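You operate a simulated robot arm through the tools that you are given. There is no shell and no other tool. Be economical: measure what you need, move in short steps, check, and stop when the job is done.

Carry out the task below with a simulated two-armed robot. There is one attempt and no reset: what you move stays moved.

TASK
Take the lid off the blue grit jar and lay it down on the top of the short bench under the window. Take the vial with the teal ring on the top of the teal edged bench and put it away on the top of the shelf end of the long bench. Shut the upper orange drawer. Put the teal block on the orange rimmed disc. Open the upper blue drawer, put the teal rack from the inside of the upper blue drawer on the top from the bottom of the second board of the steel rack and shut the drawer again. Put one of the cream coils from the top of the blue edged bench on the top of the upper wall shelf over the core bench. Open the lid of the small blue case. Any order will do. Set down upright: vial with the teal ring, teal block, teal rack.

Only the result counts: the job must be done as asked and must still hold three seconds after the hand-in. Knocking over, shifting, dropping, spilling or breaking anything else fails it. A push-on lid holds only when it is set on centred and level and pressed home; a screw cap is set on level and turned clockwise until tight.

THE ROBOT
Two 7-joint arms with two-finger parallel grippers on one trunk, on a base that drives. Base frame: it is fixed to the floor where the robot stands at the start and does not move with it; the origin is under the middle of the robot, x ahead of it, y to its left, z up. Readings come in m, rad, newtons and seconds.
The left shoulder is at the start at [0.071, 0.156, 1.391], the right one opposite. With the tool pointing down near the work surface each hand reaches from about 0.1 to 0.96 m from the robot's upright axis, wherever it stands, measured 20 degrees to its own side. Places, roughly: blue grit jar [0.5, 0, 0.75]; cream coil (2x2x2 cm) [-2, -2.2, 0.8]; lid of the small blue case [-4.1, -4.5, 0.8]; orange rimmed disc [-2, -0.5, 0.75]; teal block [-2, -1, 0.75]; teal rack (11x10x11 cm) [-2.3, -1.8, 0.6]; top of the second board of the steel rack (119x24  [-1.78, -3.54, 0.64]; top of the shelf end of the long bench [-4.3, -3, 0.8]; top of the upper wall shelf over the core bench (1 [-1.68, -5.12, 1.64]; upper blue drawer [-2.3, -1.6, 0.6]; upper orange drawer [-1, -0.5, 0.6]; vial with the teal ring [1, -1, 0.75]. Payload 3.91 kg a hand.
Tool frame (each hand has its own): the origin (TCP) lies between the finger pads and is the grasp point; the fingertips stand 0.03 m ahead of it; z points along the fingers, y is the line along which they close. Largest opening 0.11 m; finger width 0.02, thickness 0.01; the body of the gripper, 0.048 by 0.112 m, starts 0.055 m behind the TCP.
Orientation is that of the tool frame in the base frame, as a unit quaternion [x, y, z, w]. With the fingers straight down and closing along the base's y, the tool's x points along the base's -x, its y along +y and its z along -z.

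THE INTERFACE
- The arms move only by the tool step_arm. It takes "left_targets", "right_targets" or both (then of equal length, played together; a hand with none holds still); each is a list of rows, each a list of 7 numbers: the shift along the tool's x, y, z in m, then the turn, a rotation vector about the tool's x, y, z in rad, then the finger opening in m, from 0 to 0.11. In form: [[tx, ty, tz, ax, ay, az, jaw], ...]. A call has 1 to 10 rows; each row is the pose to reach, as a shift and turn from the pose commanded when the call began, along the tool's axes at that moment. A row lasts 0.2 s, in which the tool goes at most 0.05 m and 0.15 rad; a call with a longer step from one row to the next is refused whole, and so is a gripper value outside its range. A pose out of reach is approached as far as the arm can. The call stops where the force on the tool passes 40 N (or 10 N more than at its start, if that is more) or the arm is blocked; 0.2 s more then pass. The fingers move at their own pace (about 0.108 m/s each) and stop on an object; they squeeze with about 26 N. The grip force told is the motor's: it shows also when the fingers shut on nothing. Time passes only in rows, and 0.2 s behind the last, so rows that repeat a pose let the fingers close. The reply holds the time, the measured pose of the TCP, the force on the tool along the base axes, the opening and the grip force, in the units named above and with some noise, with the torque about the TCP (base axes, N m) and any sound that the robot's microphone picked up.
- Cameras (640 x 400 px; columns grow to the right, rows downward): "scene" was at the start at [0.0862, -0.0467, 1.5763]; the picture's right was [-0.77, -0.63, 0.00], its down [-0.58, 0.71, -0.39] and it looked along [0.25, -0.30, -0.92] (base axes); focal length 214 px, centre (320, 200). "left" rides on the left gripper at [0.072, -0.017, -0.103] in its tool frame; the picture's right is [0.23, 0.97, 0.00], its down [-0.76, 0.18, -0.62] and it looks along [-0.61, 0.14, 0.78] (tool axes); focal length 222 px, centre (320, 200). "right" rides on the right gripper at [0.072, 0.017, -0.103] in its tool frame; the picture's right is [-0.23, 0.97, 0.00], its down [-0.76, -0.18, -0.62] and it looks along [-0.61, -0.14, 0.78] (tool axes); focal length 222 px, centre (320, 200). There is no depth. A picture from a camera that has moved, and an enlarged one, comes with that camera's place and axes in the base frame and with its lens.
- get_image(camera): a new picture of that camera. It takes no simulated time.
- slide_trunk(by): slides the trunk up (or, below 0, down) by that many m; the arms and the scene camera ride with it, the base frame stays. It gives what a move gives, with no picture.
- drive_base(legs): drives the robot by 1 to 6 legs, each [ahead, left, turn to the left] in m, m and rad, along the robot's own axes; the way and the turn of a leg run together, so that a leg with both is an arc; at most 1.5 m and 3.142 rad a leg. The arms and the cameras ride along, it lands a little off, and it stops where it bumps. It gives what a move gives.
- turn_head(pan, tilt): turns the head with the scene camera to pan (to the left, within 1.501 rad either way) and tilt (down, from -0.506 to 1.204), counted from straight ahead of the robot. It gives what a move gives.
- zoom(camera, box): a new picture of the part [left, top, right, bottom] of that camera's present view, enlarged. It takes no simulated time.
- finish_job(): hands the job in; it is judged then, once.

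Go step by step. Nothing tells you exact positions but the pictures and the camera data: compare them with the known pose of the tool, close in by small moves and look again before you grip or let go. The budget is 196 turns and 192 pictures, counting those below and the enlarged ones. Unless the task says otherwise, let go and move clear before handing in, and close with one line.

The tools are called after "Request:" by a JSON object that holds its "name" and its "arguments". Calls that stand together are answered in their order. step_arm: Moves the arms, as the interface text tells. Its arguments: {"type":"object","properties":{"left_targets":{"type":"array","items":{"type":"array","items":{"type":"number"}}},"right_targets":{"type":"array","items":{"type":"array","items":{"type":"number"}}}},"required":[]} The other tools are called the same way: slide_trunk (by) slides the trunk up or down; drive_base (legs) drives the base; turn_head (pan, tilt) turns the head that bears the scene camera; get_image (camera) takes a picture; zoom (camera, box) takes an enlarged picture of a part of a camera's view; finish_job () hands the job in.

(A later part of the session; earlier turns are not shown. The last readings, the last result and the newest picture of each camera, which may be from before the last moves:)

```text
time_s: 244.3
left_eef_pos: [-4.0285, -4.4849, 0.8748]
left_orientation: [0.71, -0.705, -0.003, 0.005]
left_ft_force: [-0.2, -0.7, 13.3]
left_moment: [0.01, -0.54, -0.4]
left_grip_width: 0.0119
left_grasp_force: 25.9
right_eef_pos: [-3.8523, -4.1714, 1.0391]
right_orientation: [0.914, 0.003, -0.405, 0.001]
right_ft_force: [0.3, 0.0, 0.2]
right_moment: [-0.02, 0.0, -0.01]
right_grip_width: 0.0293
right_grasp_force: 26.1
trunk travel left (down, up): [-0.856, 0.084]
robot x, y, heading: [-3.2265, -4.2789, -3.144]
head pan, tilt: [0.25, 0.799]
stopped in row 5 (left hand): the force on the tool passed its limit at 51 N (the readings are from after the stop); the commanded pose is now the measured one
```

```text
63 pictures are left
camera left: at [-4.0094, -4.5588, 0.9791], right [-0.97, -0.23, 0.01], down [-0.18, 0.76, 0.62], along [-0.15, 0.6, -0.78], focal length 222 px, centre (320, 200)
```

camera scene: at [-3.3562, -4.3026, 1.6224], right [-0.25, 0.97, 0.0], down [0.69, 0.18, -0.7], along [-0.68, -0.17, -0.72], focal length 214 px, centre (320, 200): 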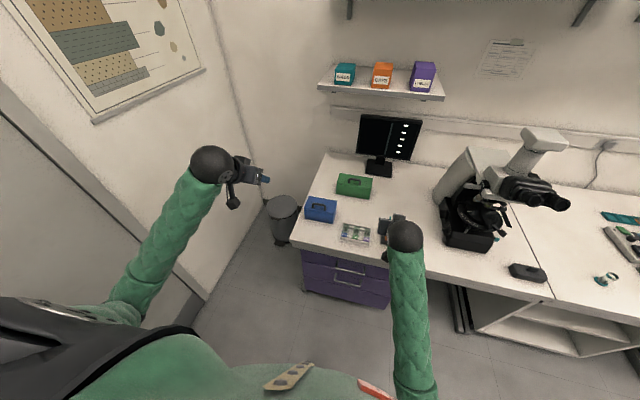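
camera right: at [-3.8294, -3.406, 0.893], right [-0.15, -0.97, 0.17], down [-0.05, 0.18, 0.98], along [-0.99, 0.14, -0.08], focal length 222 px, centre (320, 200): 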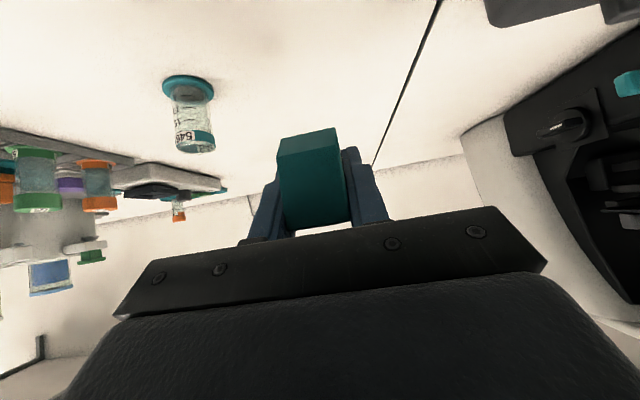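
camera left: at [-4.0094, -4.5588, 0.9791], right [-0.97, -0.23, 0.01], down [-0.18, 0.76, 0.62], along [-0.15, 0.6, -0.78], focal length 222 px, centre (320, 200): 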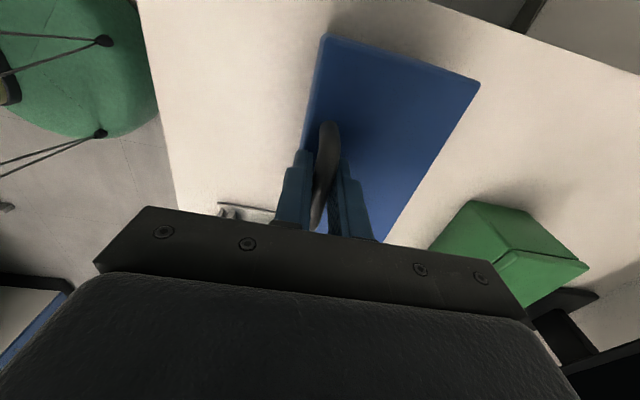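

The bar is gripped. I regrip 8 mm higher so the fingertips stay clear of the swinging lid.

Request:
{"name": "step_arm", "arguments": {"left_targets": [[0.0, 0, 0, 0, 0, 0, 0.022], [0.0, 0, -0.004, 0, 0, 0, 0.022], [0.0, 0, -0.008, 0, 0, 0, 0.022], [0.0, 0, -0.008, 0, 0, 0, 0.0], [0.0, 0, -0.008, 0, 0, 0, 0.0]]}}

Request:
{"name": "step_arm", "arguments": {"left_targets": [[0.0, 0.005, -0.01, 0, 0, 0, 0], [0.0, 0.0104, -0.0201, 0, 0, 0, 0], [0.0, 0.0258, -0.0368, 0, 0, 0, 0], [0.0, 0.0449, -0.049, 0, 0, 0, 0], [0.0, 0.0666, -0.0559, 0, 0, 0, 0]]}}

Request:
{"name": "zoom", "arguments": {"camera": "scene", "box": [260, 130, 400, 240]}}

```text
time_s: 245.5
left_eef_pos: [-4.0291, -4.4866, 0.8775]
left_orientation: [0.71, -0.704, -0.001, 0.004]
left_ft_force: [-13.7, -1.5, -5.6]
left_moment: [-0.57, 0.08, -0.48]
left_grip_width: 0.0115
left_grasp_force: 45.3
right_eef_pos: [-3.8528, -4.1723, 1.0381]
right_orientation: [0.914, 0.002, -0.406, 0.001]
right_ft_force: [-0.4, 1.0, -0.1]
right_moment: [-0.04, 0.03, -0.01]
right_grip_width: 0.0297
right_grasp_force: 26.1
trunk travel left (down, up): [-0.856, 0.084]
robot x, y, heading: [-3.2271, -4.2811, -3.137]
head pan, tilt: [0.25, 0.799]
```

```text
time_s: 246.7
left_eef_pos: [-4.0957, -4.4857, 0.9313]
left_orientation: [0.709, -0.705, -0.001, 0.003]
left_ft_force: [-2.8, 11.1, -32.0]
left_moment: [0.71, -0.04, -0.96]
left_grip_width: 0.0115
left_grasp_force: 45.0
right_eef_pos: [-3.8537, -4.1724, 1.0373]
right_orientation: [0.915, 0.002, -0.404, 0.001]
right_ft_force: [0.1, 0.0, 0.5]
right_moment: [0.0, -0.01, 0.0]
right_grip_width: 0.0297
right_grasp_force: 26.2
trunk travel left (down, up): [-0.856, 0.084]
robot x, y, heading: [-3.2268, -4.2828, -3.136]
head pan, tilt: [0.25, 0.799]
```

```text
3.64 times, centred on (330, 185) of scene
camera zoom: at [-3.36, -4.3014, 1.6219], right [-0.25, 0.97, 0.0], down [0.7, 0.18, -0.69], along [-0.67, -0.18, -0.72], focal length 780 px, centre (284, 254)
```

zoom: 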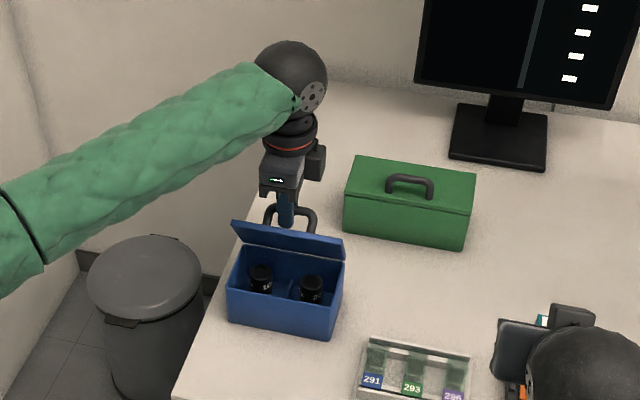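

The lid is about 65° open. I continue back and slightly down past vertical.

Request:
{"name": "step_arm", "arguments": {"left_targets": [[0.0, 0.01, 0.003, 0, 0, 0, 0], [0.0, 0.0227, 0.007, 0, 0, 0, 0], [0.0, 0.034, 0.012, 0, 0, 0, 0], [0.0, 0.045, 0.018, 0, 0, 0, 0], [0.0, 0.055, 0.025, 0, 0, 0, 0]]}}

Request:
{"name": "zoom", "arguments": {"camera": "scene", "box": [260, 130, 400, 240]}}

```text
time_s: 247.9
left_eef_pos: [-4.152, -4.486, 0.9169]
left_orientation: [0.71, -0.705, -0.005, 0.007]
left_ft_force: [-23.3, 9.6, 33.3]
left_moment: [0.43, 0.26, -0.92]
left_grip_width: 0.0118
left_grasp_force: 45.5
right_eef_pos: [-3.8521, -4.1708, 1.0389]
right_orientation: [0.914, 0.001, -0.406, 0.001]
right_ft_force: [-0.3, 0.2, -0.4]
right_moment: [-0.01, 0.01, 0.0]
right_grip_width: 0.0294
right_grasp_force: 26.2
trunk travel left (down, up): [-0.856, 0.084]
robot x, y, heading: [-3.2257, -4.2792, -3.137]
head pan, tilt: [0.25, 0.799]
```

```text
3.64 times, centred on (330, 185) of scene
camera zoom: at [-3.3554, -4.3, 1.6229], right [-0.25, 0.97, 0.0], down [0.69, 0.18, -0.7], along [-0.68, -0.18, -0.72], focal length 780 px, centre (284, 254)
```

zoom: 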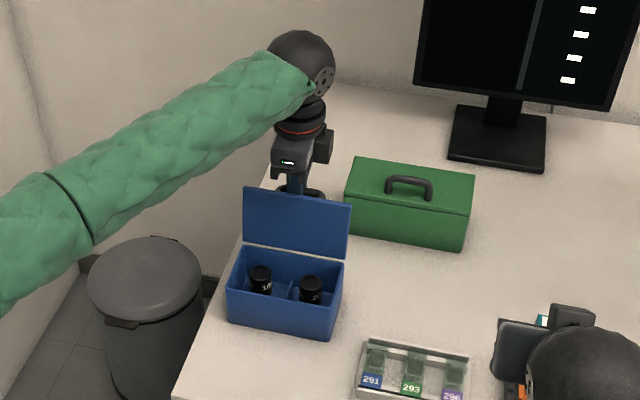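

The lid stands past vertical. I relax, push slightly further back, release and rise.

Request:
{"name": "step_arm", "arguments": {"left_targets": [[0.0, 0.006, -0.002, 0, 0, 0, 0], [0.0, 0.012, 0.001, 0, 0, 0, 0], [0.0, 0.012, 0.001, 0, 0, 0, 0.02], [0.0, 0.012, 0.001, 0, 0, 0, 0.03], [0.0, 0.012, -0.04, 0, 0, 0, 0.03], [0.0, 0.012, -0.08, 0, 0, 0, 0.03], [0.0, 0.0, -0.12, 0, 0, 0, 0.03]]}}

Request:
{"name": "zoom", "arguments": {"camera": "scene", "box": [260, 130, 400, 240]}}

```text
time_s: 249.5
left_eef_pos: [-4.1427, -4.4872, 1.0348]
left_orientation: [0.709, -0.705, -0.003, 0.005]
left_ft_force: [0.3, -0.4, 0.0]
left_moment: [-0.01, 0.02, -0.01]
left_grip_width: 0.0299
left_grasp_force: 0.0
right_eef_pos: [-3.8515, -4.173, 1.0372]
right_orientation: [0.914, 0.003, -0.407, 0.001]
right_ft_force: [-0.5, 0.9, 0.4]
right_moment: [-0.01, -0.01, -0.01]
right_grip_width: 0.0295
right_grasp_force: 26.2
trunk travel left (down, up): [-0.856, 0.084]
robot x, y, heading: [-3.2283, -4.2798, -3.134]
head pan, tilt: [0.25, 0.799]
```

```text
3.64 times, centred on (330, 185) of scene
camera zoom: at [-3.355, -4.3023, 1.6224], right [-0.25, 0.97, 0.0], down [0.69, 0.18, -0.7], along [-0.68, -0.17, -0.72], focal length 780 px, centre (284, 254)
```

zoom: 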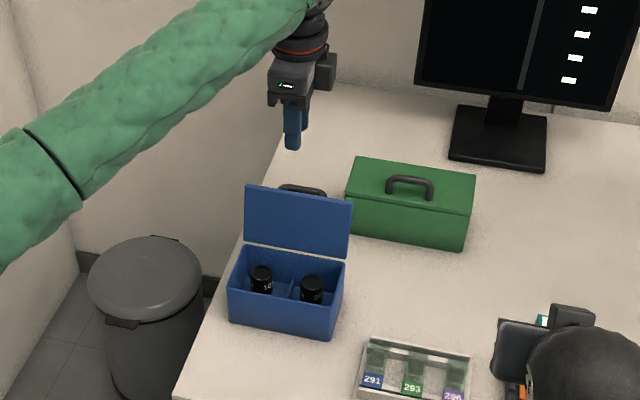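

The lid stays open. I withdraw the left hand, un-yaw it, and then turn around to go back to the island with the block.

Request:
{"name": "step_arm", "arguments": {"left_targets": [[0, -0.01, -0.04, 0, 0, -0.1, 0.03], [0, -0.04, -0.07, 0, 0, -0.25, 0.03], [0, -0.08, -0.09, 0, 0, -0.4, 0.03], [0, -0.12, -0.1, 0, 0, -0.55, 0.03], [0, -0.16, -0.11, 0, 0, -0.7, 0.03], [0, -0.2, -0.11, 0, 0, -0.85, 0.03], [0, -0.24, -0.11, 0, 0, -1.0, 0.03], [0, -0.28, -0.11, 0, 0, -1.15, 0.03], [0, -0.31, -0.11, 0, 0, -1.3, 0.03], [0, -0.34, -0.11, 0, 0, -1.45, 0.03]]}}

Request:
{"name": "drive_base", "arguments": {"legs": [[0, -1.25, 0], [0, 0, -3.135], [0, 1.0, 0], [0, 1.0, 0]]}}

```text
time_s: 251.7
left_eef_pos: [-3.8066, -4.4839, 1.1391]
left_orientation: [0.998, -0.056, -0.004, 0.002]
left_ft_force: [-0.5, -0.3, 0.0]
left_moment: [0.01, 0.04, -0.02]
left_grip_width: 0.03
left_grasp_force: 0.0
right_eef_pos: [-3.8513, -4.1725, 1.0384]
right_orientation: [0.914, 0.003, -0.405, 0.002]
right_ft_force: [0.1, 0.5, -1.1]
right_moment: [-0.02, 0.04, -0.03]
right_grip_width: 0.0297
right_grasp_force: 26.2
trunk travel left (down, up): [-0.856, 0.084]
robot x, y, heading: [-3.2303, -4.2795, -3.135]
head pan, tilt: [0.25, 0.799]
```

```text
time_s: 274.8
left_eef_pos: [-2.9547, -0.7804, 1.14]
left_orientation: [0.002, 1.0, 0.002, 0.006]
left_ft_force: [0.5, -0.4, -0.1]
left_moment: [-0.04, -0.01, -0.02]
left_grip_width: 0.0299
left_grasp_force: 0.0
right_eef_pos: [-2.8749, -1.0852, 1.0385]
right_orientation: [-0.051, 0.913, 0.023, 0.405]
right_ft_force: [0.1, 0.0, -2.1]
right_moment: [0.0, 0.03, -0.02]
right_grip_width: 0.0295
right_grasp_force: 26.1
trunk travel left (down, up): [-0.856, 0.084]
robot x, y, heading: [-3.51, -1.0447, 0.109]
head pan, tilt: [0.25, 0.799]
```

Request:
{"name": "drive_base", "arguments": {"legs": [[0, 0, -0.109], [0.43, 0.4, 0]]}}

Request:
{"name": "turn_head", "arguments": {"pan": -0.1, "tilt": 0.75}}

Request:
{"name": "get_image", "arguments": {"camera": "scene"}}

```text
time_s: 278.7
left_eef_pos: [-2.4862, -0.4277, 1.1382]
left_orientation: [0.058, 0.998, 0.002, 0.005]
left_ft_force: [-0.9, 0.8, 0.4]
left_moment: [0.0, -0.06, -0.01]
left_grip_width: 0.0301
left_grasp_force: 0.0
right_eef_pos: [-2.4408, -0.7401, 1.0374]
right_orientation: [-0.001, 0.915, 0.001, 0.405]
right_ft_force: [0.0, -0.1, -0.9]
right_moment: [-0.01, 0.0, -0.03]
right_grip_width: 0.0294
right_grasp_force: 26.7
trunk travel left (down, up): [-0.856, 0.084]
robot x, y, heading: [-3.0642, -0.6302, 0.003]
head pan, tilt: [0.25, 0.799]
```

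```text
time_s: 279.6
left_eef_pos: [-2.4855, -0.4282, 1.1395]
left_orientation: [0.057, 0.998, 0.002, 0.005]
left_ft_force: [0.5, 0.2, -0.1]
left_moment: [0.0, 0.03, 0.01]
left_grip_width: 0.0299
left_grasp_force: 0.1
right_eef_pos: [-2.4402, -0.7401, 1.0373]
right_orientation: [-0.001, 0.914, 0.0, 0.406]
right_ft_force: [0.1, -0.3, -0.4]
right_moment: [0.0, -0.02, -0.02]
right_grip_width: 0.0293
right_grasp_force: 26.0
trunk travel left (down, up): [-0.856, 0.084]
robot x, y, heading: [-3.0648, -0.6286, 0.005]
head pan, tilt: [-0.099, 0.75]
```

```text
59 pictures are left
camera scene: at [-2.9341, -0.6399, 1.6264], right [-0.1, -1.0, 0.0], down [-0.68, 0.07, -0.73], along [0.73, -0.07, -0.68], focal length 214 px, centre (320, 200)
```

scene: 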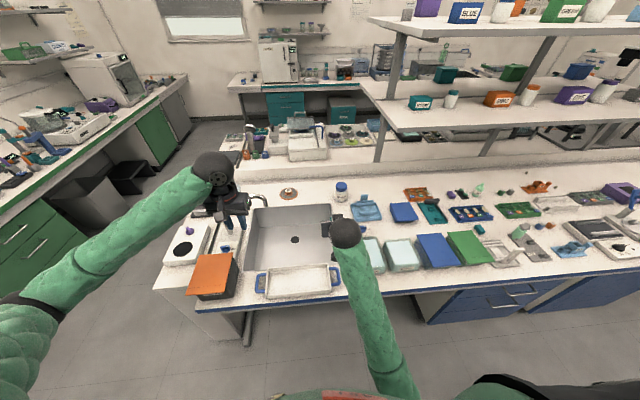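

Request:
{"name": "step_arm", "arguments": {"right_targets": [[-0.021, 0, 0.042, 0, 0, 0, 0.01], [-0.042, 0, 0.085, 0, 0, 0, 0.01], [-0.063, 0, 0.128, 0, 0, 0, 0.01], [-0.084, 0, 0.17, 0, 0, 0, 0.01], [-0.105, 0, 0.213, 0, 0, 0, 0.01], [-0.126, 0, 0.256, 0, 0, 0, 0.01], [-0.1476, 0, 0.298, 0, 0, 0, 0.01]]}}

Request:
{"name": "drive_base", "arguments": {"legs": [[0.08, 0.14, 0]]}}

Request:
{"name": "get_image", "arguments": {"camera": "right"}}

```text
time_s: 281.2
left_eef_pos: [-2.4839, -0.4282, 1.1397]
left_orientation: [0.058, 0.998, 0.001, 0.004]
left_ft_force: [0.5, -0.8, -0.2]
left_moment: [-0.01, -0.01, -0.02]
left_grip_width: 0.0299
left_grasp_force: 0.2
right_eef_pos: [-2.1198, -0.7396, 0.9448]
right_orientation: [0.0, 0.915, 0.0, 0.404]
right_ft_force: [-1.5, 0.2, -0.3]
right_moment: [0.02, -0.05, 0.0]
right_grip_width: 0.0294
right_grasp_force: 26.2
trunk travel left (down, up): [-0.856, 0.084]
robot x, y, heading: [-3.0668, -0.6314, -0.002]
head pan, tilt: [-0.099, 0.75]
```

```text
time_s: 282.6
left_eef_pos: [-2.4031, -0.2946, 1.1403]
left_orientation: [0.061, 0.998, 0.001, 0.006]
left_ft_force: [-0.1, 0.5, -1.0]
left_moment: [-0.01, -0.01, -0.03]
left_grip_width: 0.0298
left_grasp_force: 0.0
right_eef_pos: [-2.0413, -0.6095, 0.946]
right_orientation: [0.001, 0.915, -0.001, 0.404]
right_ft_force: [-0.4, 0.6, 0.4]
right_moment: [-0.01, -0.01, -0.01]
right_grip_width: 0.0297
right_grasp_force: 25.5
trunk travel left (down, up): [-0.856, 0.084]
robot x, y, heading: [-2.9863, -0.4939, -0.003]
head pan, tilt: [-0.099, 0.75]
```

```text
58 pictures are left
camera right: at [-2.168, -0.5903, 0.9623], right [0.16, 0.97, 0.17], down [0.05, -0.18, 0.98], along [0.99, -0.14, -0.08], focal length 222 px, centre (320, 200)
```

right: 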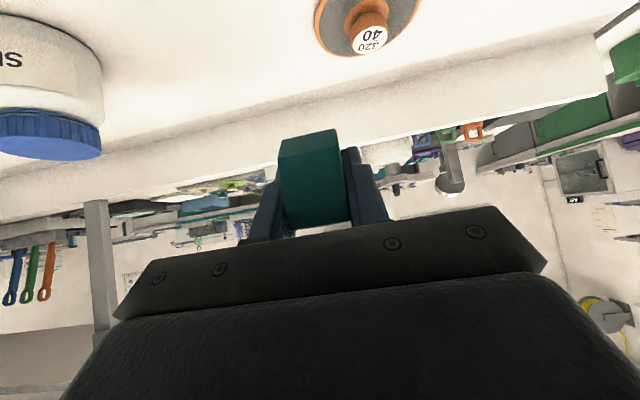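

The knob again reads (−1.923, −0.540). I bring the block just above it and check alignment with the left camera from the side.

Request:
{"name": "step_arm", "arguments": {"right_targets": [[-0.004, 0.02, 0.035, 0, 0, 0, 0.01], [-0.008, 0.04, 0.07, 0, 0, 0, 0.01], [-0.008, 0.06, 0.11, 0, 0, 0, 0.01], [-0.004, 0.0685, 0.135, 0, 0, 0, 0.01], [0.001, 0.0685, 0.153, 0, 0, 0, 0.01], [0.001, 0.0685, 0.153, 0, 0, 0, 0.01]]}}

Request:
{"name": "get_image", "arguments": {"camera": "left"}}

Request:
{"name": "zoom", "arguments": {"camera": "right", "box": [230, 40, 410, 220]}}

```text
time_s: 284.0
left_eef_pos: [-2.4049, -0.2949, 1.14]
left_orientation: [0.06, 0.998, 0.001, 0.006]
left_ft_force: [0.5, 0.3, 0.0]
left_moment: [0.0, 0.0, 0.04]
left_grip_width: 0.0299
left_grasp_force: 0.1
right_eef_pos: [-1.9302, -0.5396, 0.8437]
right_orientation: [0.001, 0.914, -0.001, 0.406]
right_ft_force: [0.3, -0.4, -0.3]
right_moment: [0.02, -0.04, 0.03]
right_grip_width: 0.0295
right_grasp_force: 25.9
trunk travel left (down, up): [-0.856, 0.084]
robot x, y, heading: [-2.987, -0.4978, -0.004]
head pan, tilt: [-0.099, 0.75]
```

```text
57 pictures are left
camera left: at [-2.478, -0.3045, 1.2433], right [-0.11, 0.99, 0.0], down [0.77, 0.08, 0.63], along [0.63, 0.07, -0.78], focal length 222 px, centre (320, 200)
```

left: 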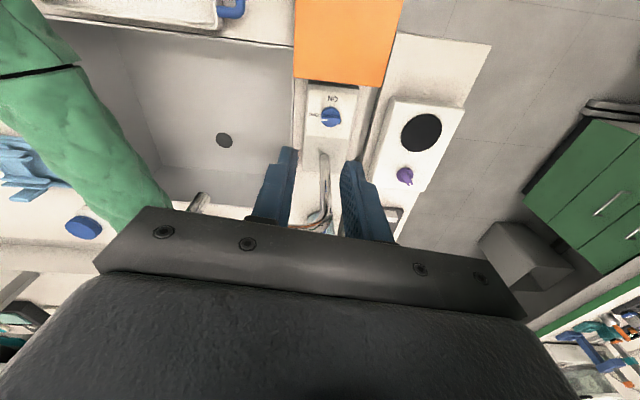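

```text
2.22 times, centred on (320, 130) of right
camera zoom: at [-2.0561, -0.5212, 0.8595], right [0.15, 0.97, 0.17], down [0.05, -0.18, 0.98], along [0.99, -0.14, -0.07], focal length 494 px, centre (320, 356)
```

zoom: 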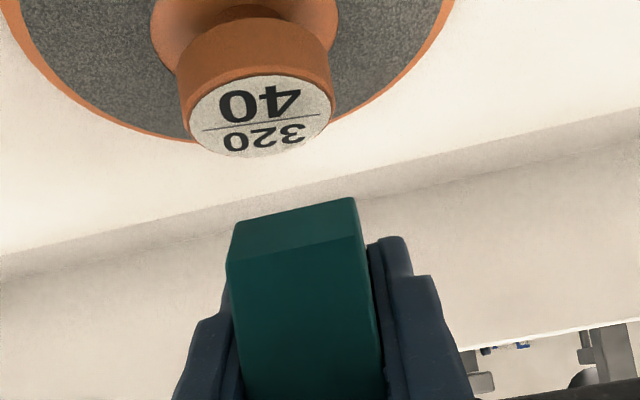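

By projection the block's centre is about 5 mm short of the knob's. I correct, and lower in small steps until contact.

Request:
{"name": "step_arm", "arguments": {"right_targets": [[0.0069, -0.003, 0.0117, 0, 0, 0, 0.01], [0.0166, -0.003, 0.0204, 0, 0, 0, 0.01], [0.0188, -0.003, 0.0224, 0, 0, 0, 0.01], [0.021, -0.003, 0.0244, 0, 0, 0, 0.01], [0.0233, -0.003, 0.0265, 0, 0, 0, 0.01], [0.0233, -0.003, 0.0265, 0, 0, 0, 0.01]]}}

Request:
{"name": "zoom", "arguments": {"camera": "right", "box": [230, 40, 410, 220]}}

```text
time_s: 285.4
left_eef_pos: [-2.4057, -0.2942, 1.1403]
left_orientation: [0.06, 0.998, 0.002, 0.007]
left_ft_force: [0.5, -0.2, 0.2]
left_moment: [0.0, -0.01, 0.01]
left_grip_width: 0.03
left_grasp_force: 0.0
right_eef_pos: [-1.9251, -0.543, 0.8126]
right_orientation: [0.0, 0.913, 0.0, 0.408]
right_ft_force: [3.1, 0.0, 22.7]
right_moment: [-0.03, -0.01, -0.01]
right_grip_width: 0.0297
right_grasp_force: 26.2
trunk travel left (down, up): [-0.856, 0.084]
robot x, y, heading: [-2.9878, -0.4966, -0.002]
head pan, tilt: [-0.099, 0.75]
```

```text
2.22 times, centred on (320, 130) of right
camera zoom: at [-2.0513, -0.5247, 0.8273], right [0.15, 0.97, 0.17], down [0.04, -0.18, 0.98], along [0.99, -0.14, -0.07], focal length 494 px, centre (320, 356)
```

zoom: 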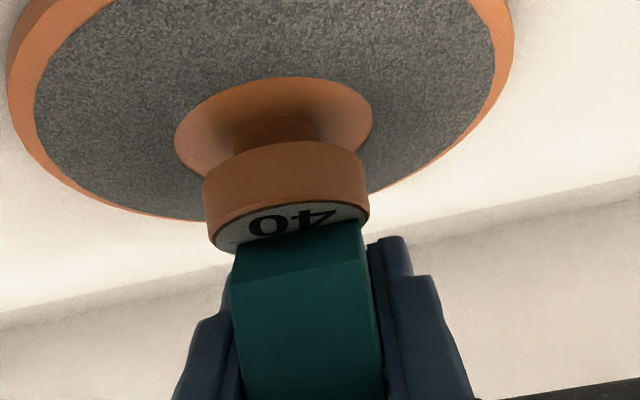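

The block's near edge sits at the knob's centre, so it is about 2 cm too far forward. I lift, shift back 21 mm and lower again.

Request:
{"name": "step_arm", "arguments": {"right_targets": [[-0.0059, 0, -0.0054, 0, 0, 0, 0.01], [0.0012, 0, -0.0132, 0, 0, 0, 0.01], [0.0082, 0, -0.021, 0, 0, 0, 0.01], [0.0111, 0, -0.0183, 0, 0, 0, 0.01], [0.0126, 0, -0.0169, 0, 0, 0, 0.01], [0.0126, 0, -0.0169, 0, 0, 0, 0.01]]}}

Request:
{"name": "zoom", "arguments": {"camera": "right", "box": [230, 40, 410, 220]}}

```text
time_s: 286.8
left_eef_pos: [-2.4047, -0.2953, 1.1388]
left_orientation: [0.061, 0.998, 0.002, 0.005]
left_ft_force: [-0.6, 0.5, 0.3]
left_moment: [0.01, 0.03, -0.02]
left_grip_width: 0.03
left_grasp_force: 0.0
right_eef_pos: [-1.9451, -0.5417, 0.8126]
right_orientation: [0.001, 0.913, -0.001, 0.408]
right_ft_force: [6.6, 1.3, 16.2]
right_moment: [0.05, -0.35, -0.04]
right_grip_width: 0.0297
right_grasp_force: 25.7
trunk travel left (down, up): [-0.856, 0.084]
robot x, y, heading: [-2.9837, -0.4939, 0.001]
head pan, tilt: [-0.099, 0.75]
```

```text
2.22 times, centred on (320, 130) of right
camera zoom: at [-2.0714, -0.5241, 0.828], right [0.15, 0.97, 0.17], down [0.05, -0.18, 0.98], along [0.99, -0.14, -0.07], focal length 494 px, centre (320, 356)
```

zoom: 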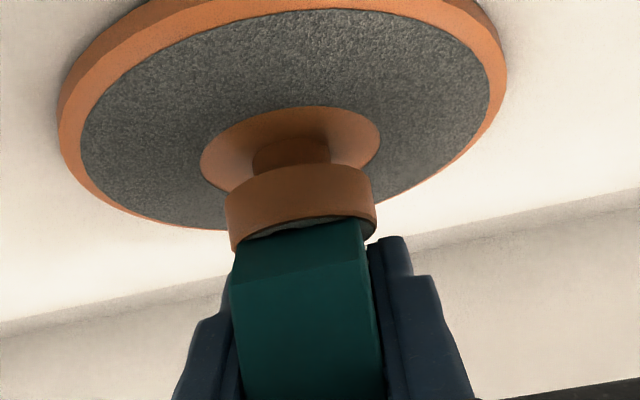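

Now it is well over the knob (moments agree). I unload, open, and retreat.

Request:
{"name": "step_arm", "arguments": {"right_targets": [[-0.0015, 0, -0.0014, 0, 0, 0, 0.01], [-0.002, 0, -0.0018, 0, 0, 0, 0.03], [-0.002, 0, -0.0018, 0, 0, 0, 0.05], [-0.002, 0, -0.0018, 0, 0, 0, 0.06], [-0.002, 0, -0.0018, 0, 0, 0, 0.06], [-0.002, 0, -0.03, 0, 0, 0, 0.06], [-0.01, 0, -0.07, 0, 0, 0, 0.06], [-0.03, 0, -0.1, 0, 0, 0, 0.06]]}}

Request:
{"name": "get_image", "arguments": {"camera": "right"}}

```text
time_s: 288.6
left_eef_pos: [-2.4043, -0.2945, 1.1386]
left_orientation: [0.06, 0.998, 0.002, 0.005]
left_ft_force: [0.2, 0.5, 0.4]
left_moment: [-0.03, 0.01, 0.01]
left_grip_width: 0.0301
left_grasp_force: 0.1
right_eef_pos: [-1.9997, -0.5445, 0.8996]
right_orientation: [0.001, 0.914, -0.001, 0.405]
right_ft_force: [-1.0, -0.8, -0.1]
right_moment: [0.01, 0.01, -0.04]
right_grip_width: 0.0597
right_grasp_force: 0.0
trunk travel left (down, up): [-0.856, 0.084]
robot x, y, heading: [-2.9821, -0.4941, -0.005]
head pan, tilt: [-0.099, 0.75]
```

```text
53 pictures are left
camera right: at [-2.126, -0.5268, 0.9155], right [0.16, 0.97, 0.17], down [0.05, -0.18, 0.98], along [0.99, -0.14, -0.08], focal length 222 px, centre (320, 200)
```

right: 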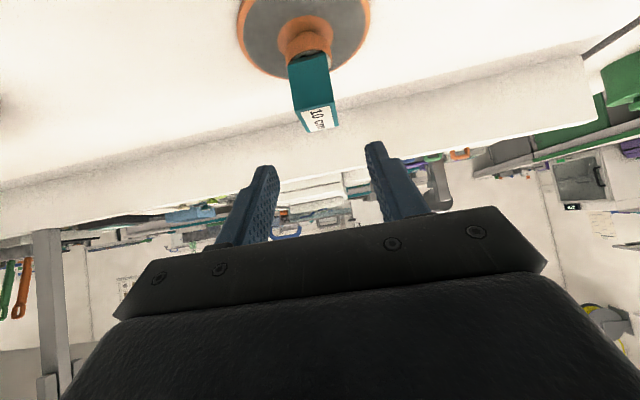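

The block stands upright on the disc's hub. Next the upper blue drawer: I draw the right hand clear of the spout and drive to face the drawers.

Request:
{"name": "step_arm", "arguments": {"right_targets": [[-0.03, -0.04, -0.03, 0, 0, 0, 0.06], [-0.05, -0.08, -0.05, 0, 0, 0, 0.06], [-0.05, -0.11, -0.09, 0, 0, 0, 0.06], [-0.04, -0.12, -0.14, 0, 0, 0, 0.06], [-0.03, -0.12, -0.19, 0, 0, 0, 0.06], [-0.02, -0.12, -0.24, 0, 0, 0, 0.06], [0.0, -0.12, -0.29, 0, 0, 0, 0.06], [0.02, -0.12, -0.33, 0, 0, 0, 0.06]]}}

Request:
{"name": "drive_base", "arguments": {"legs": [[-0.4, 0, 0], [0, -1.0, 0]]}}

Request:
{"name": "turn_head", "arguments": {"pan": 0.0, "tilt": 0.8}}

Request:
{"name": "get_image", "arguments": {"camera": "scene"}}

```text
refused: row 1 steps farther than a row can; nothing moved
```

```text
time_s: 295.9
left_eef_pos: [-2.7905, -1.3006, 1.1393]
left_orientation: [0.049, 0.999, 0.001, 0.005]
left_ft_force: [-0.5, -0.2, 0.4]
left_moment: [0.03, 0.01, -0.01]
left_grip_width: 0.0299
left_grasp_force: 0.1
right_eef_pos: [-2.3807, -1.5418, 0.8996]
right_orientation: [-0.009, 0.914, 0.004, 0.405]
right_ft_force: [0.3, -0.2, 0.6]
right_moment: [-0.01, -0.02, 0.03]
right_grip_width: 0.06
right_grasp_force: 0.1
trunk travel left (down, up): [-0.856, 0.084]
robot x, y, heading: [-3.3705, -1.5141, 0.015]
head pan, tilt: [-0.099, 0.75]
```

```text
time_s: 296.6
left_eef_pos: [-2.7914, -1.3015, 1.1395]
left_orientation: [0.049, 0.999, 0.001, 0.005]
left_ft_force: [0.1, -0.3, -0.5]
left_moment: [0.03, -0.01, -0.01]
left_grip_width: 0.0301
left_grasp_force: 0.1
right_eef_pos: [-2.3812, -1.5422, 0.8993]
right_orientation: [-0.009, 0.914, 0.004, 0.405]
right_ft_force: [0.3, -0.1, 0.6]
right_moment: [-0.02, -0.01, 0.01]
right_grip_width: 0.0599
right_grasp_force: 0.1
trunk travel left (down, up): [-0.856, 0.084]
robot x, y, heading: [-3.3704, -1.5122, 0.024]
head pan, tilt: [0.0, 0.799]
```

```text
52 pictures are left
camera scene: at [-3.2368, -1.5124, 1.6224], right [0.02, -1.0, 0.0], down [-0.72, -0.01, -0.7], along [0.7, 0.01, -0.72], focal length 214 px, centre (320, 200)
```

scene: 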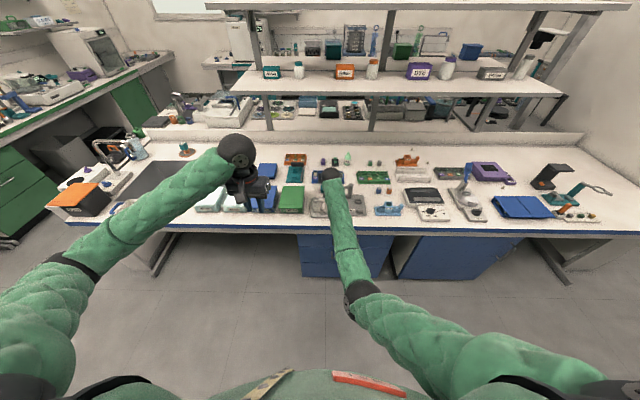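

The drive went fine though the hand had not been retracted; nothing appears disturbed. Now I retract the right hand and roll it 90° so its fingers close vertically.

Request:
{"name": "step_arm", "arguments": {"right_targets": [[-0.01, 0, -0.03, 0, 0, -0.1, 0.06], [0.01, 0, -0.07, 0, 0, -0.25, 0.06], [0.04, 0, -0.105, 0, 0, -0.4, 0.06], [0.07, 0, -0.14, 0, 0, -0.55, 0.06], [0.1, 0, -0.175, 0, 0, -0.7, 0.06], [0.13, 0, -0.21, 0, 0, -0.85, 0.06], [0.16, 0, -0.245, 0, 0, -1.0, 0.06], [0.19, 0, -0.275, 0, 0, -1.15, 0.06], [0.22, 0, -0.3, 0, 0, -1.3, 0.06], [0.245, 0, -0.316, 0, 0, -1.45, 0.06]]}}

Request:
{"name": "slide_trunk", "arguments": {"by": -0.3}}

Request:
{"name": "turn_head", "arguments": {"pan": -0.05, "tilt": 0.75}}

Request:
{"name": "get_image", "arguments": {"camera": "scene"}}

```text
time_s: 298.8
left_eef_pos: [-2.7911, -1.3019, 1.1387]
left_orientation: [0.049, 0.999, 0.002, 0.005]
left_ft_force: [0.0, 0.3, -0.9]
left_moment: [-0.02, 0.0, 0.01]
left_grip_width: 0.0301
left_grasp_force: 0.0
right_eef_pos: [-2.779, -1.5507, 0.929]
right_orientation: [-0.613, 0.678, -0.266, 0.306]
right_ft_force: [0.7, -0.3, 0.0]
right_moment: [0.01, -0.01, 0.01]
right_grip_width: 0.06
right_grasp_force: 0.1
trunk travel left (down, up): [-0.856, 0.084]
robot x, y, heading: [-3.3687, -1.5162, 0.018]
head pan, tilt: [0.0, 0.799]
```

```text
time_s: 301.8
left_eef_pos: [-2.7905, -1.3011, 0.8397]
left_orientation: [0.049, 0.999, 0.002, 0.005]
left_ft_force: [0.0, -0.2, 0.1]
left_moment: [0.01, 0.0, 0.03]
left_grip_width: 0.0298
left_grasp_force: 0.1
right_eef_pos: [-2.7783, -1.5503, 0.6291]
right_orientation: [-0.613, 0.678, -0.265, 0.306]
right_ft_force: [-0.1, 0.1, -0.1]
right_moment: [-0.01, -0.02, -0.02]
right_grip_width: 0.0599
right_grasp_force: 0.0
trunk travel left (down, up): [-0.556, 0.384]
robot x, y, heading: [-3.3697, -1.5101, 0.021]
head pan, tilt: [0.0, 0.799]
```

```text
time_s: 302.4
left_eef_pos: [-2.791, -1.302, 0.8386]
left_orientation: [0.049, 0.999, 0.002, 0.006]
left_ft_force: [-1.0, -0.4, -0.2]
left_moment: [0.03, 0.01, 0.01]
left_grip_width: 0.0302
left_grasp_force: 0.0
right_eef_pos: [-2.7788, -1.5506, 0.6284]
right_orientation: [-0.613, 0.678, -0.266, 0.306]
right_ft_force: [-0.4, 0.0, -0.1]
right_moment: [0.01, 0.0, -0.01]
right_grip_width: 0.0597
right_grasp_force: 0.1
trunk travel left (down, up): [-0.556, 0.384]
robot x, y, heading: [-3.3653, -1.5115, 0.017]
head pan, tilt: [-0.051, 0.75]
```

```text
51 pictures are left
camera scene: at [-3.235, -1.5164, 1.3264], right [-0.03, -1.0, 0.0], down [-0.68, 0.02, -0.73], along [0.73, -0.02, -0.68], focal length 214 px, centre (320, 200)
```

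scene: 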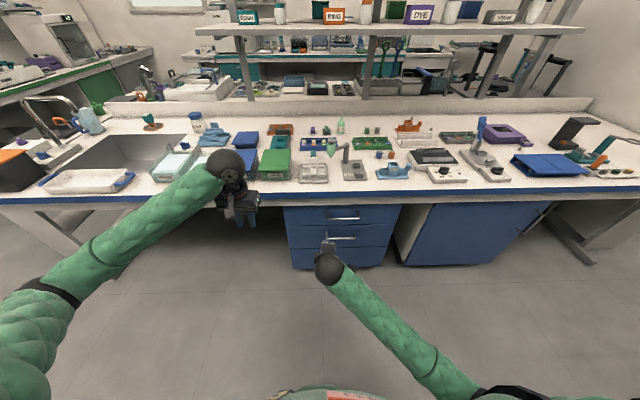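

The upper blue drawer's handle is at about (−2.62, −1.631, 0.646). I level the right hand in front of it.

Request:
{"name": "step_arm", "arguments": {"right_targets": [[0.0125, -0.01, 0.005, 0.122, -0.013, -0.02, 0.06], [0.025, -0.02, 0.01, 0.244, -0.027, -0.04, 0.06], [0.0375, -0.03, 0.015, 0.366, -0.04, -0.06, 0.06], [0.05, -0.04, 0.02, 0.488, -0.053, -0.08, 0.06], [0.062, -0.05, 0.025, 0.61, -0.067, -0.1, 0.06], [0.0747, -0.061, 0.0306, 0.732, -0.08, -0.118, 0.06]]}}

Request:
{"name": "get_image", "arguments": {"camera": "right"}}

```text
time_s: 303.8
left_eef_pos: [-2.7908, -1.3007, 0.8396]
left_orientation: [0.049, 0.999, 0.001, 0.004]
left_ft_force: [0.0, -0.7, 0.1]
left_moment: [0.0, -0.01, -0.02]
left_grip_width: 0.03
left_grasp_force: 0.1
right_eef_pos: [-2.7205, -1.6292, 0.6473]
right_orientation: [-0.511, 0.488, -0.484, 0.516]
right_ft_force: [0.3, 0.3, -0.3]
right_moment: [0.03, 0.0, 0.0]
right_grip_width: 0.0597
right_grasp_force: 0.1
trunk travel left (down, up): [-0.556, 0.384]
robot x, y, heading: [-3.3636, -1.5134, 0.023]
head pan, tilt: [-0.051, 0.75]
```

```text
50 pictures are left
camera right: at [-2.8209, -1.7062, 0.6292], right [-0.01, 0.24, -0.97], down [-0.66, 0.73, 0.18], along [0.75, 0.65, 0.15], focal length 222 px, centre (320, 200)
```

right: 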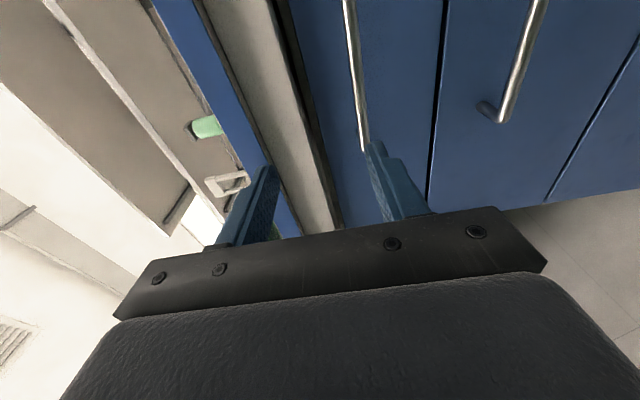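

The handle is at z≈0.611. I lower to it, move forward around the bar and close.

Request:
{"name": "step_arm", "arguments": {"right_targets": [[0.01, 0.018, 0.01, 0, 0, 0, 0.06], [0.02, 0.036, 0.02, 0, 0, 0, 0.06], [0.02, 0.036, 0.055, 0, 0, 0, 0.06], [0.02, 0.036, 0.08, 0, 0, 0, 0.06], [0.02, 0.036, 0.092, 0, 0, 0, 0.06], [0.02, 0.036, 0.092, 0, 0, 0, 0.03], [0.02, 0.036, 0.092, 0, 0, 0, 0.0], [0.02, 0.036, 0.092, 0, 0, 0, 0.0]]}}

Request:
{"name": "get_image", "arguments": {"camera": "right"}}

```text
time_s: 305.6
left_eef_pos: [-2.7909, -1.3012, 0.8378]
left_orientation: [0.049, 0.999, 0.001, 0.006]
left_ft_force: [-0.3, 0.0, 0.2]
left_moment: [-0.01, -0.01, 0.01]
left_grip_width: 0.0299
left_grasp_force: 0.0
right_eef_pos: [-2.6265, -1.6456, 0.6083]
right_orientation: [-0.512, 0.49, -0.483, 0.515]
right_ft_force: [-5.8, 0.0, -3.1]
right_moment: [0.01, 0.11, -0.05]
right_grip_width: 0.0
right_grasp_force: 26.2
trunk travel left (down, up): [-0.556, 0.384]
robot x, y, heading: [-3.3663, -1.5138, 0.019]
head pan, tilt: [-0.051, 0.75]
```

```text
49 pictures are left
camera right: at [-2.7261, -1.7221, 0.5914], right [-0.01, 0.24, -0.97], down [-0.66, 0.73, 0.19], along [0.75, 0.65, 0.15], focal length 222 px, centre (320, 200)
```

right: 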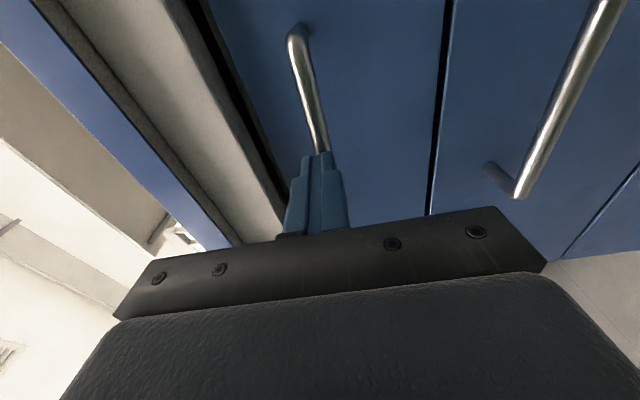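

The fingers closed just short of the bar. I open, go 27 mm further and close again.

Request:
{"name": "step_arm", "arguments": {"right_targets": [[0, 0, -0.005, 0, 0, 0, 0.02], [0, 0, -0.005, 0, 0, 0, 0.05], [0, 0, 0.01, 0, 0, 0, 0.05], [0, 0, 0.02, 0, 0, 0, 0.05], [0, 0, 0.027, 0, 0, 0, 0.05], [0, 0, 0.027, 0, 0, 0, 0.025], [0, 0, 0.027, 0, 0, 0, 0.0], [0, 0, 0.027, 0, 0, 0, 0.0]]}}

```text
time_s: 307.6
left_eef_pos: [-2.7897, -1.3018, 0.8394]
left_orientation: [0.05, 0.999, 0.002, 0.004]
left_ft_force: [1.0, 0.1, 0.3]
left_moment: [-0.03, -0.02, -0.01]
left_grip_width: 0.0299
left_grasp_force: 0.1
right_eef_pos: [-2.6014, -1.6448, 0.6051]
right_orientation: [0.514, -0.491, 0.482, -0.512]
right_ft_force: [1.9, -0.5, -16.4]
right_moment: [-0.6, 0.23, 0.21]
right_grip_width: 0.0119
right_grasp_force: 45.1
trunk travel left (down, up): [-0.556, 0.384]
robot x, y, heading: [-3.3638, -1.5076, 0.017]
head pan, tilt: [-0.051, 0.75]
stopped in row 8 (right hand): the force on the tool passed its limit at 41 N (the readings are from after the stop); the commanded pose is now the measured one
```

The handle is gripped. I pull the drawer open.

Request:
{"name": "step_arm", "arguments": {"right_targets": [[0, 0, -0.02, 0, 0, 0, 0], [0, 0, -0.06, 0, 0, 0, 0], [0, 0, -0.1, 0, 0, 0, 0], [0, 0, -0.14, 0, 0, 0, 0], [0, 0, -0.18, 0, 0, 0, 0], [0, 0, -0.22, 0, 0, 0, 0], [0, 0, -0.26, 0, 0, 0, 0]]}}

Request:
{"name": "drive_base", "arguments": {"legs": [[-0.1, 0, 0]]}}

Request:
{"name": "get_image", "arguments": {"camera": "scene"}}

```text
time_s: 308.4
left_eef_pos: [-2.7922, -1.3001, 0.8398]
left_orientation: [0.047, 0.999, 0.002, 0.006]
left_ft_force: [-0.1, -0.1, -0.2]
left_moment: [0.06, 0.01, 0.0]
left_grip_width: 0.0298
left_grasp_force: 0.1
right_eef_pos: [-2.7047, -1.6447, 0.6053]
right_orientation: [-0.514, 0.49, -0.48, 0.515]
right_ft_force: [-2.1, 8.1, -12.0]
right_moment: [-0.82, 0.12, -1.17]
right_grip_width: 0.0119
right_grasp_force: 44.6
trunk travel left (down, up): [-0.556, 0.384]
robot x, y, heading: [-3.3691, -1.5115, 0.022]
head pan, tilt: [-0.051, 0.75]
stopped in row 4 (right hand): the force on the tool passed its limit at 45 N (the readings are from after the stop); the commanded pose is now the measured one
```

```text
time_s: 310.1
left_eef_pos: [-2.8934, -1.302, 0.839]
left_orientation: [0.047, 0.999, 0.001, 0.005]
left_ft_force: [-0.3, -0.2, -0.4]
left_moment: [0.0, 0.02, -0.04]
left_grip_width: 0.0301
left_grasp_force: 0.2
right_eef_pos: [-2.8056, -1.6458, 0.6049]
right_orientation: [0.516, -0.489, 0.479, -0.515]
right_ft_force: [-2.0, 1.3, -0.4]
right_moment: [-0.67, 0.02, 0.19]
right_grip_width: 0.0117
right_grasp_force: 45.7
trunk travel left (down, up): [-0.556, 0.384]
robot x, y, heading: [-3.4668, -1.5176, 0.024]
head pan, tilt: [-0.051, 0.75]
stopped in leg 1: the force on the tool passed its limit at 42 N (the readings are from after the stop); the commanded pose is now the measured one
```

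```text
48 pictures are left
camera scene: at [-3.3373, -1.5174, 1.3266], right [-0.03, -1.0, 0.0], down [-0.68, 0.02, -0.73], along [0.73, -0.02, -0.68], focal length 214 px, centre (320, 200)
```

scene: 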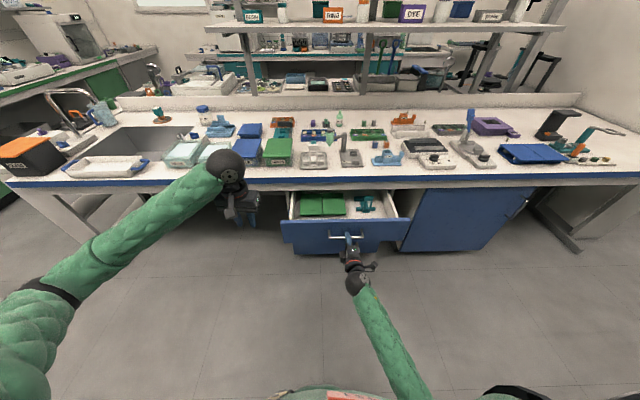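

The drawer is open ~0.2 m; the teal rack sits near (−2.64, −1.74). I pull another 0.12 m.

Request:
{"name": "step_arm", "arguments": {"right_targets": [[0, 0, -0.02, 0, 0, 0, 0], [0, 0, -0.04, 0, 0, 0, 0], [0, 0, -0.06, 0, 0, 0, 0], [0, 0, -0.08, 0, 0, 0, 0], [0, 0, -0.1, 0, 0, 0, 0], [0, 0, -0.12, 0, 0, 0, 0]]}}

Request:
{"name": "zoom", "arguments": {"camera": "scene", "box": [270, 160, 430, 270]}}

```text
time_s: 311.4
left_eef_pos: [-2.8943, -1.3013, 0.8402]
left_orientation: [0.047, 0.999, 0.002, 0.006]
left_ft_force: [-0.2, -1.1, 0.5]
left_moment: [0.0, -0.01, -0.02]
left_grip_width: 0.0302
left_grasp_force: 0.0
right_eef_pos: [-2.9138, -1.6534, 0.6053]
right_orientation: [0.517, -0.489, 0.478, -0.515]
right_ft_force: [-2.1, 7.4, -5.1]
right_moment: [-0.71, 0.03, -1.01]
right_grip_width: 0.0116
right_grasp_force: 44.9
trunk travel left (down, up): [-0.556, 0.384]
robot x, y, heading: [-3.471, -1.5152, 0.022]
head pan, tilt: [-0.051, 0.75]
stopped in row 6 (right hand): the force on the tool passed its limit at 41 N (the readings are from after the stop); the commanded pose is now the measured one
```

```text
3.64 times, centred on (350, 215) of scene
camera zoom: at [-3.3376, -1.5178, 1.3266], right [-0.03, -1.0, 0.0], down [-0.68, 0.02, -0.73], along [0.73, -0.02, -0.68], focal length 780 px, centre (211, 146)
```

zoom: 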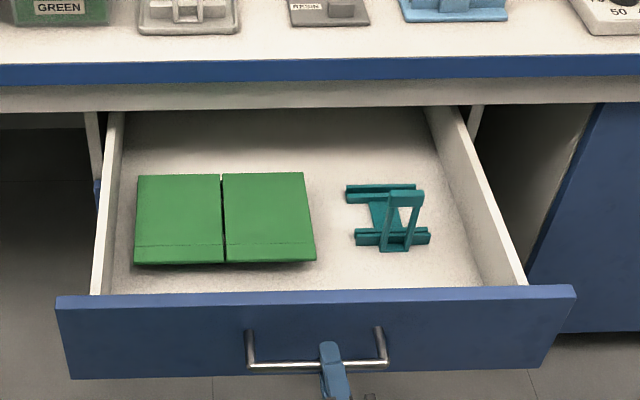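

The drawer is open enough. The rack has an upright arch near (−2.73, −1.76). I release the handle, back off, and strafe right so the left hand can take the rack.

Request:
{"name": "step_arm", "arguments": {"right_targets": [[0, 0, 0, 0, 0, 0, 0.03], [0, 0, 0, 0, 0, 0, 0.05], [0, 0, -0.03, 0, 0, 0, 0.05], [0, 0, -0.06, 0, 0, 0, 0.05]], "left_targets": [[0, 0, -0.01, 0, 0, -0.03, 0.08], [0, 0, -0.02, 0, 0, -0.06, 0.08], [0, 0, -0.03, 0, 0, -0.09, 0.08], [0, 0, -0.03, 0, 0, -0.11, 0.08]]}}

Request:
{"name": "drive_base", "arguments": {"legs": [[0, -0.38, -0.02]]}}

Request:
{"name": "get_image", "arguments": {"camera": "left"}}

```text
time_s: 312.4
left_eef_pos: [-2.8951, -1.2993, 0.8688]
left_orientation: [-0.008, 1.0, 0.003, 0.005]
left_ft_force: [-0.1, -0.4, -0.2]
left_moment: [-0.03, 0.03, -0.03]
left_grip_width: 0.08
left_grasp_force: 0.0
right_eef_pos: [-2.9745, -1.6561, 0.6086]
right_orientation: [0.516, -0.489, 0.479, -0.515]
right_ft_force: [0.8, 0.4, -0.1]
right_moment: [0.0, -0.02, 0.02]
right_grip_width: 0.05
right_grasp_force: 0.1
trunk travel left (down, up): [-0.556, 0.384]
robot x, y, heading: [-3.4699, -1.512, 0.017]
head pan, tilt: [-0.051, 0.75]
```

```text
time_s: 314.9
left_eef_pos: [-2.8844, -1.7005, 0.8692]
left_orientation: [0.003, 1.0, 0.002, 0.004]
left_ft_force: [0.1, 0.3, 0.5]
left_moment: [0.07, 0.01, -0.01]
left_grip_width: 0.08
left_grasp_force: 0.1
right_eef_pos: [-2.9721, -2.0558, 0.6088]
right_orientation: [0.512, -0.494, 0.483, -0.511]
right_ft_force: [-0.1, 0.8, -1.0]
right_moment: [0.0, -0.03, 0.05]
right_grip_width: 0.05
right_grasp_force: 0.0
trunk travel left (down, up): [-0.556, 0.384]
robot x, y, heading: [-3.4621, -1.9018, 0.005]
head pan, tilt: [-0.051, 0.75]
```

```text
46 pictures are left
camera left: at [-2.9581, -1.7189, 0.9732], right [-0.22, 0.97, 0.0], down [0.76, 0.17, 0.63], along [0.62, 0.14, -0.78], focal length 222 px, centre (320, 200)
```

left: 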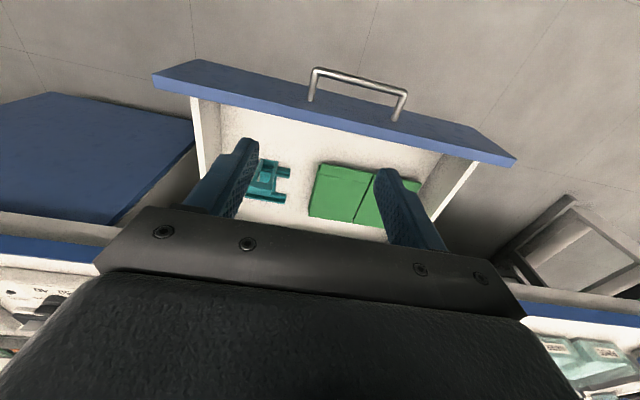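

Request:
{"name": "step_arm", "arguments": {"left_targets": [[-0.038, -0.015, 0.01, 0, 0, 0, 0.08], [-0.077, -0.03, 0.025, 0, 0, 0, 0.08], [-0.115, -0.046, 0.05, 0, 0, 0, 0.08], [-0.154, -0.061, 0.075, 0, 0, 0, 0.08]]}}

Request:
{"name": "get_image", "arguments": {"camera": "left"}}

Request:
{"name": "zoom", "arguments": {"camera": "scene", "box": [200, 150, 360, 260]}}

```text
time_s: 315.9
left_eef_pos: [-2.729, -1.7644, 0.7984]
left_orientation: [0.001, 1.0, 0.002, 0.005]
left_ft_force: [0.7, -0.3, -0.8]
left_moment: [0.03, 0.03, 0.01]
left_grip_width: 0.0797
left_grasp_force: 0.0
right_eef_pos: [-2.9718, -2.0552, 0.6079]
right_orientation: [0.512, -0.494, 0.483, -0.511]
right_ft_force: [0.0, 0.7, 0.6]
right_moment: [0.0, 0.0, 0.04]
right_grip_width: 0.0501
right_grasp_force: 0.1
trunk travel left (down, up): [-0.556, 0.384]
robot x, y, heading: [-3.4635, -1.9031, -0.0]
head pan, tilt: [-0.051, 0.75]
```

```text
45 pictures are left
camera left: at [-2.8016, -1.7817, 0.9017], right [-0.22, 0.97, 0.0], down [0.76, 0.17, 0.63], along [0.62, 0.14, -0.78], focal length 222 px, centre (320, 200)
```

left: 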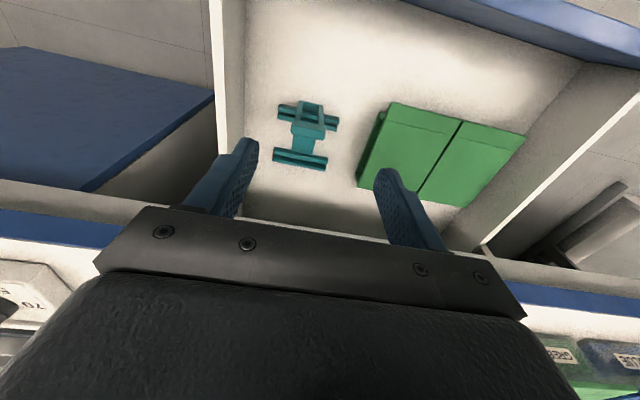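

```text
3.64 times, centred on (280, 205) of scene
camera zoom: at [-3.3317, -1.9088, 1.3264], right [-0.05, -1.0, 0.0], down [-0.68, 0.03, -0.73], along [0.73, -0.03, -0.68], focal length 780 px, centre (466, 182)
```

zoom: 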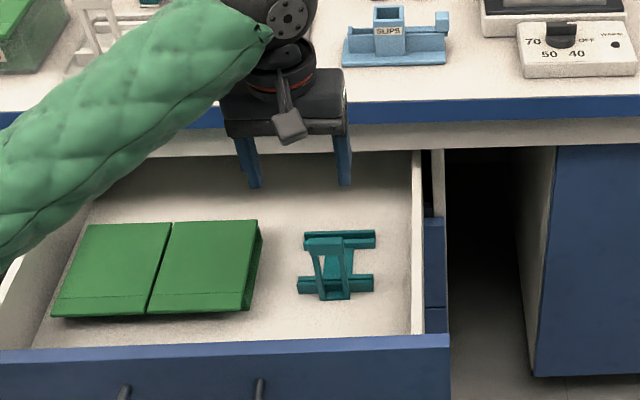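

The arch top is at about (−2.737, −1.774, 0.69), ~4 cm wide in y. I descend over it and close.

Request:
{"name": "step_arm", "arguments": {"left_targets": [[0.004, -0.005, 0.03, 0, 0, 0, 0.08], [0.008, -0.01, 0.06, 0, 0, 0, 0.08], [0.008, -0.01, 0.09, 0, 0, 0, 0.08], [0.008, -0.01, 0.113, 0, 0, 0, 0.08], [0.008, -0.01, 0.113, 0, 0, 0, 0.05], [0.008, -0.01, 0.113, 0, 0, 0, 0.02], [0.008, -0.01, 0.113, 0, 0, 0, 0.0]]}}

Request:
{"name": "zoom", "arguments": {"camera": "left", "box": [200, 60, 440, 230]}}

```text
time_s: 317.5
left_eef_pos: [-2.738, -1.7724, 0.6837]
left_orientation: [0.001, 1.0, 0.002, 0.005]
left_ft_force: [-0.5, -0.2, -0.9]
left_moment: [-0.03, 0.01, 0.02]
left_grip_width: 0.0001
left_grasp_force: 25.6
right_eef_pos: [-2.9712, -2.0555, 0.6073]
right_orientation: [0.512, -0.494, 0.483, -0.51]
right_ft_force: [-0.3, 0.6, -0.4]
right_moment: [0.02, 0.02, 0.01]
right_grip_width: 0.0502
right_grasp_force: 0.1
trunk travel left (down, up): [-0.556, 0.384]
robot x, y, heading: [-3.4648, -1.9018, 0.002]
head pan, tilt: [-0.051, 0.75]
```

```text
2.35 times, centred on (320, 145) of left
camera zoom: at [-2.8099, -1.7907, 0.7876], right [-0.22, 0.97, 0.0], down [0.76, 0.17, 0.63], along [0.62, 0.14, -0.78], focal length 523 px, centre (320, 329)
```

zoom: 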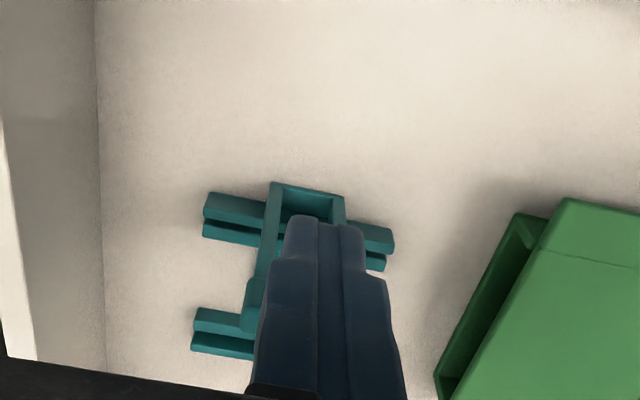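

The arch is really lower and farther: about (−2.68, −1.765), top z≈0.63. I open, move there and descend.

Request:
{"name": "step_arm", "arguments": {"left_targets": [[0.0, 0, -0.01, 0, 0, 0, 0.08], [-0.02, 0.004, -0.01, 0, 0, 0, 0.08], [-0.04, 0.007, -0.01, 0, 0, 0, 0.08], [-0.058, 0.007, -0.005, 0, 0, 0, 0.08], [-0.058, 0.007, 0.02, 0, 0, 0, 0.08], [-0.058, 0.007, 0.045, 0, 0, 0, 0.08], [-0.058, 0.007, 0.062, 0, 0, 0, 0.08]]}}

Request:
{"name": "zoom", "arguments": {"camera": "left", "box": [200, 60, 440, 230]}}

```text
time_s: 319.1
left_eef_pos: [-2.6791, -1.7654, 0.6193]
left_orientation: [0.003, 1.0, 0.001, 0.005]
left_ft_force: [-0.1, 0.3, -0.2]
left_moment: [-0.02, 0.04, 0.0]
left_grip_width: 0.08
left_grasp_force: 0.1
right_eef_pos: [-2.972, -2.0556, 0.6086]
right_orientation: [0.511, -0.495, 0.483, -0.511]
right_ft_force: [0.7, -0.6, 0.1]
right_moment: [0.02, -0.01, 0.02]
right_grip_width: 0.0499
right_grasp_force: 0.1
trunk travel left (down, up): [-0.556, 0.384]
robot x, y, heading: [-3.4619, -1.9058, -0.001]
head pan, tilt: [-0.051, 0.75]
```

```text
2.35 times, centred on (320, 145) of left
camera zoom: at [-2.7515, -1.7829, 0.7226], right [-0.22, 0.97, 0.0], down [0.76, 0.17, 0.63], along [0.62, 0.14, -0.78], focal length 523 px, centre (320, 329)
```

zoom: 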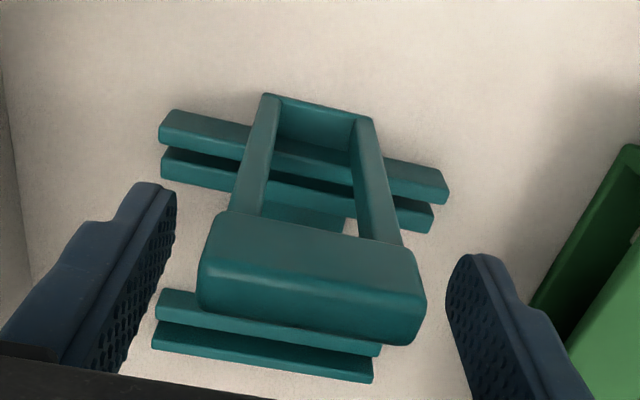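

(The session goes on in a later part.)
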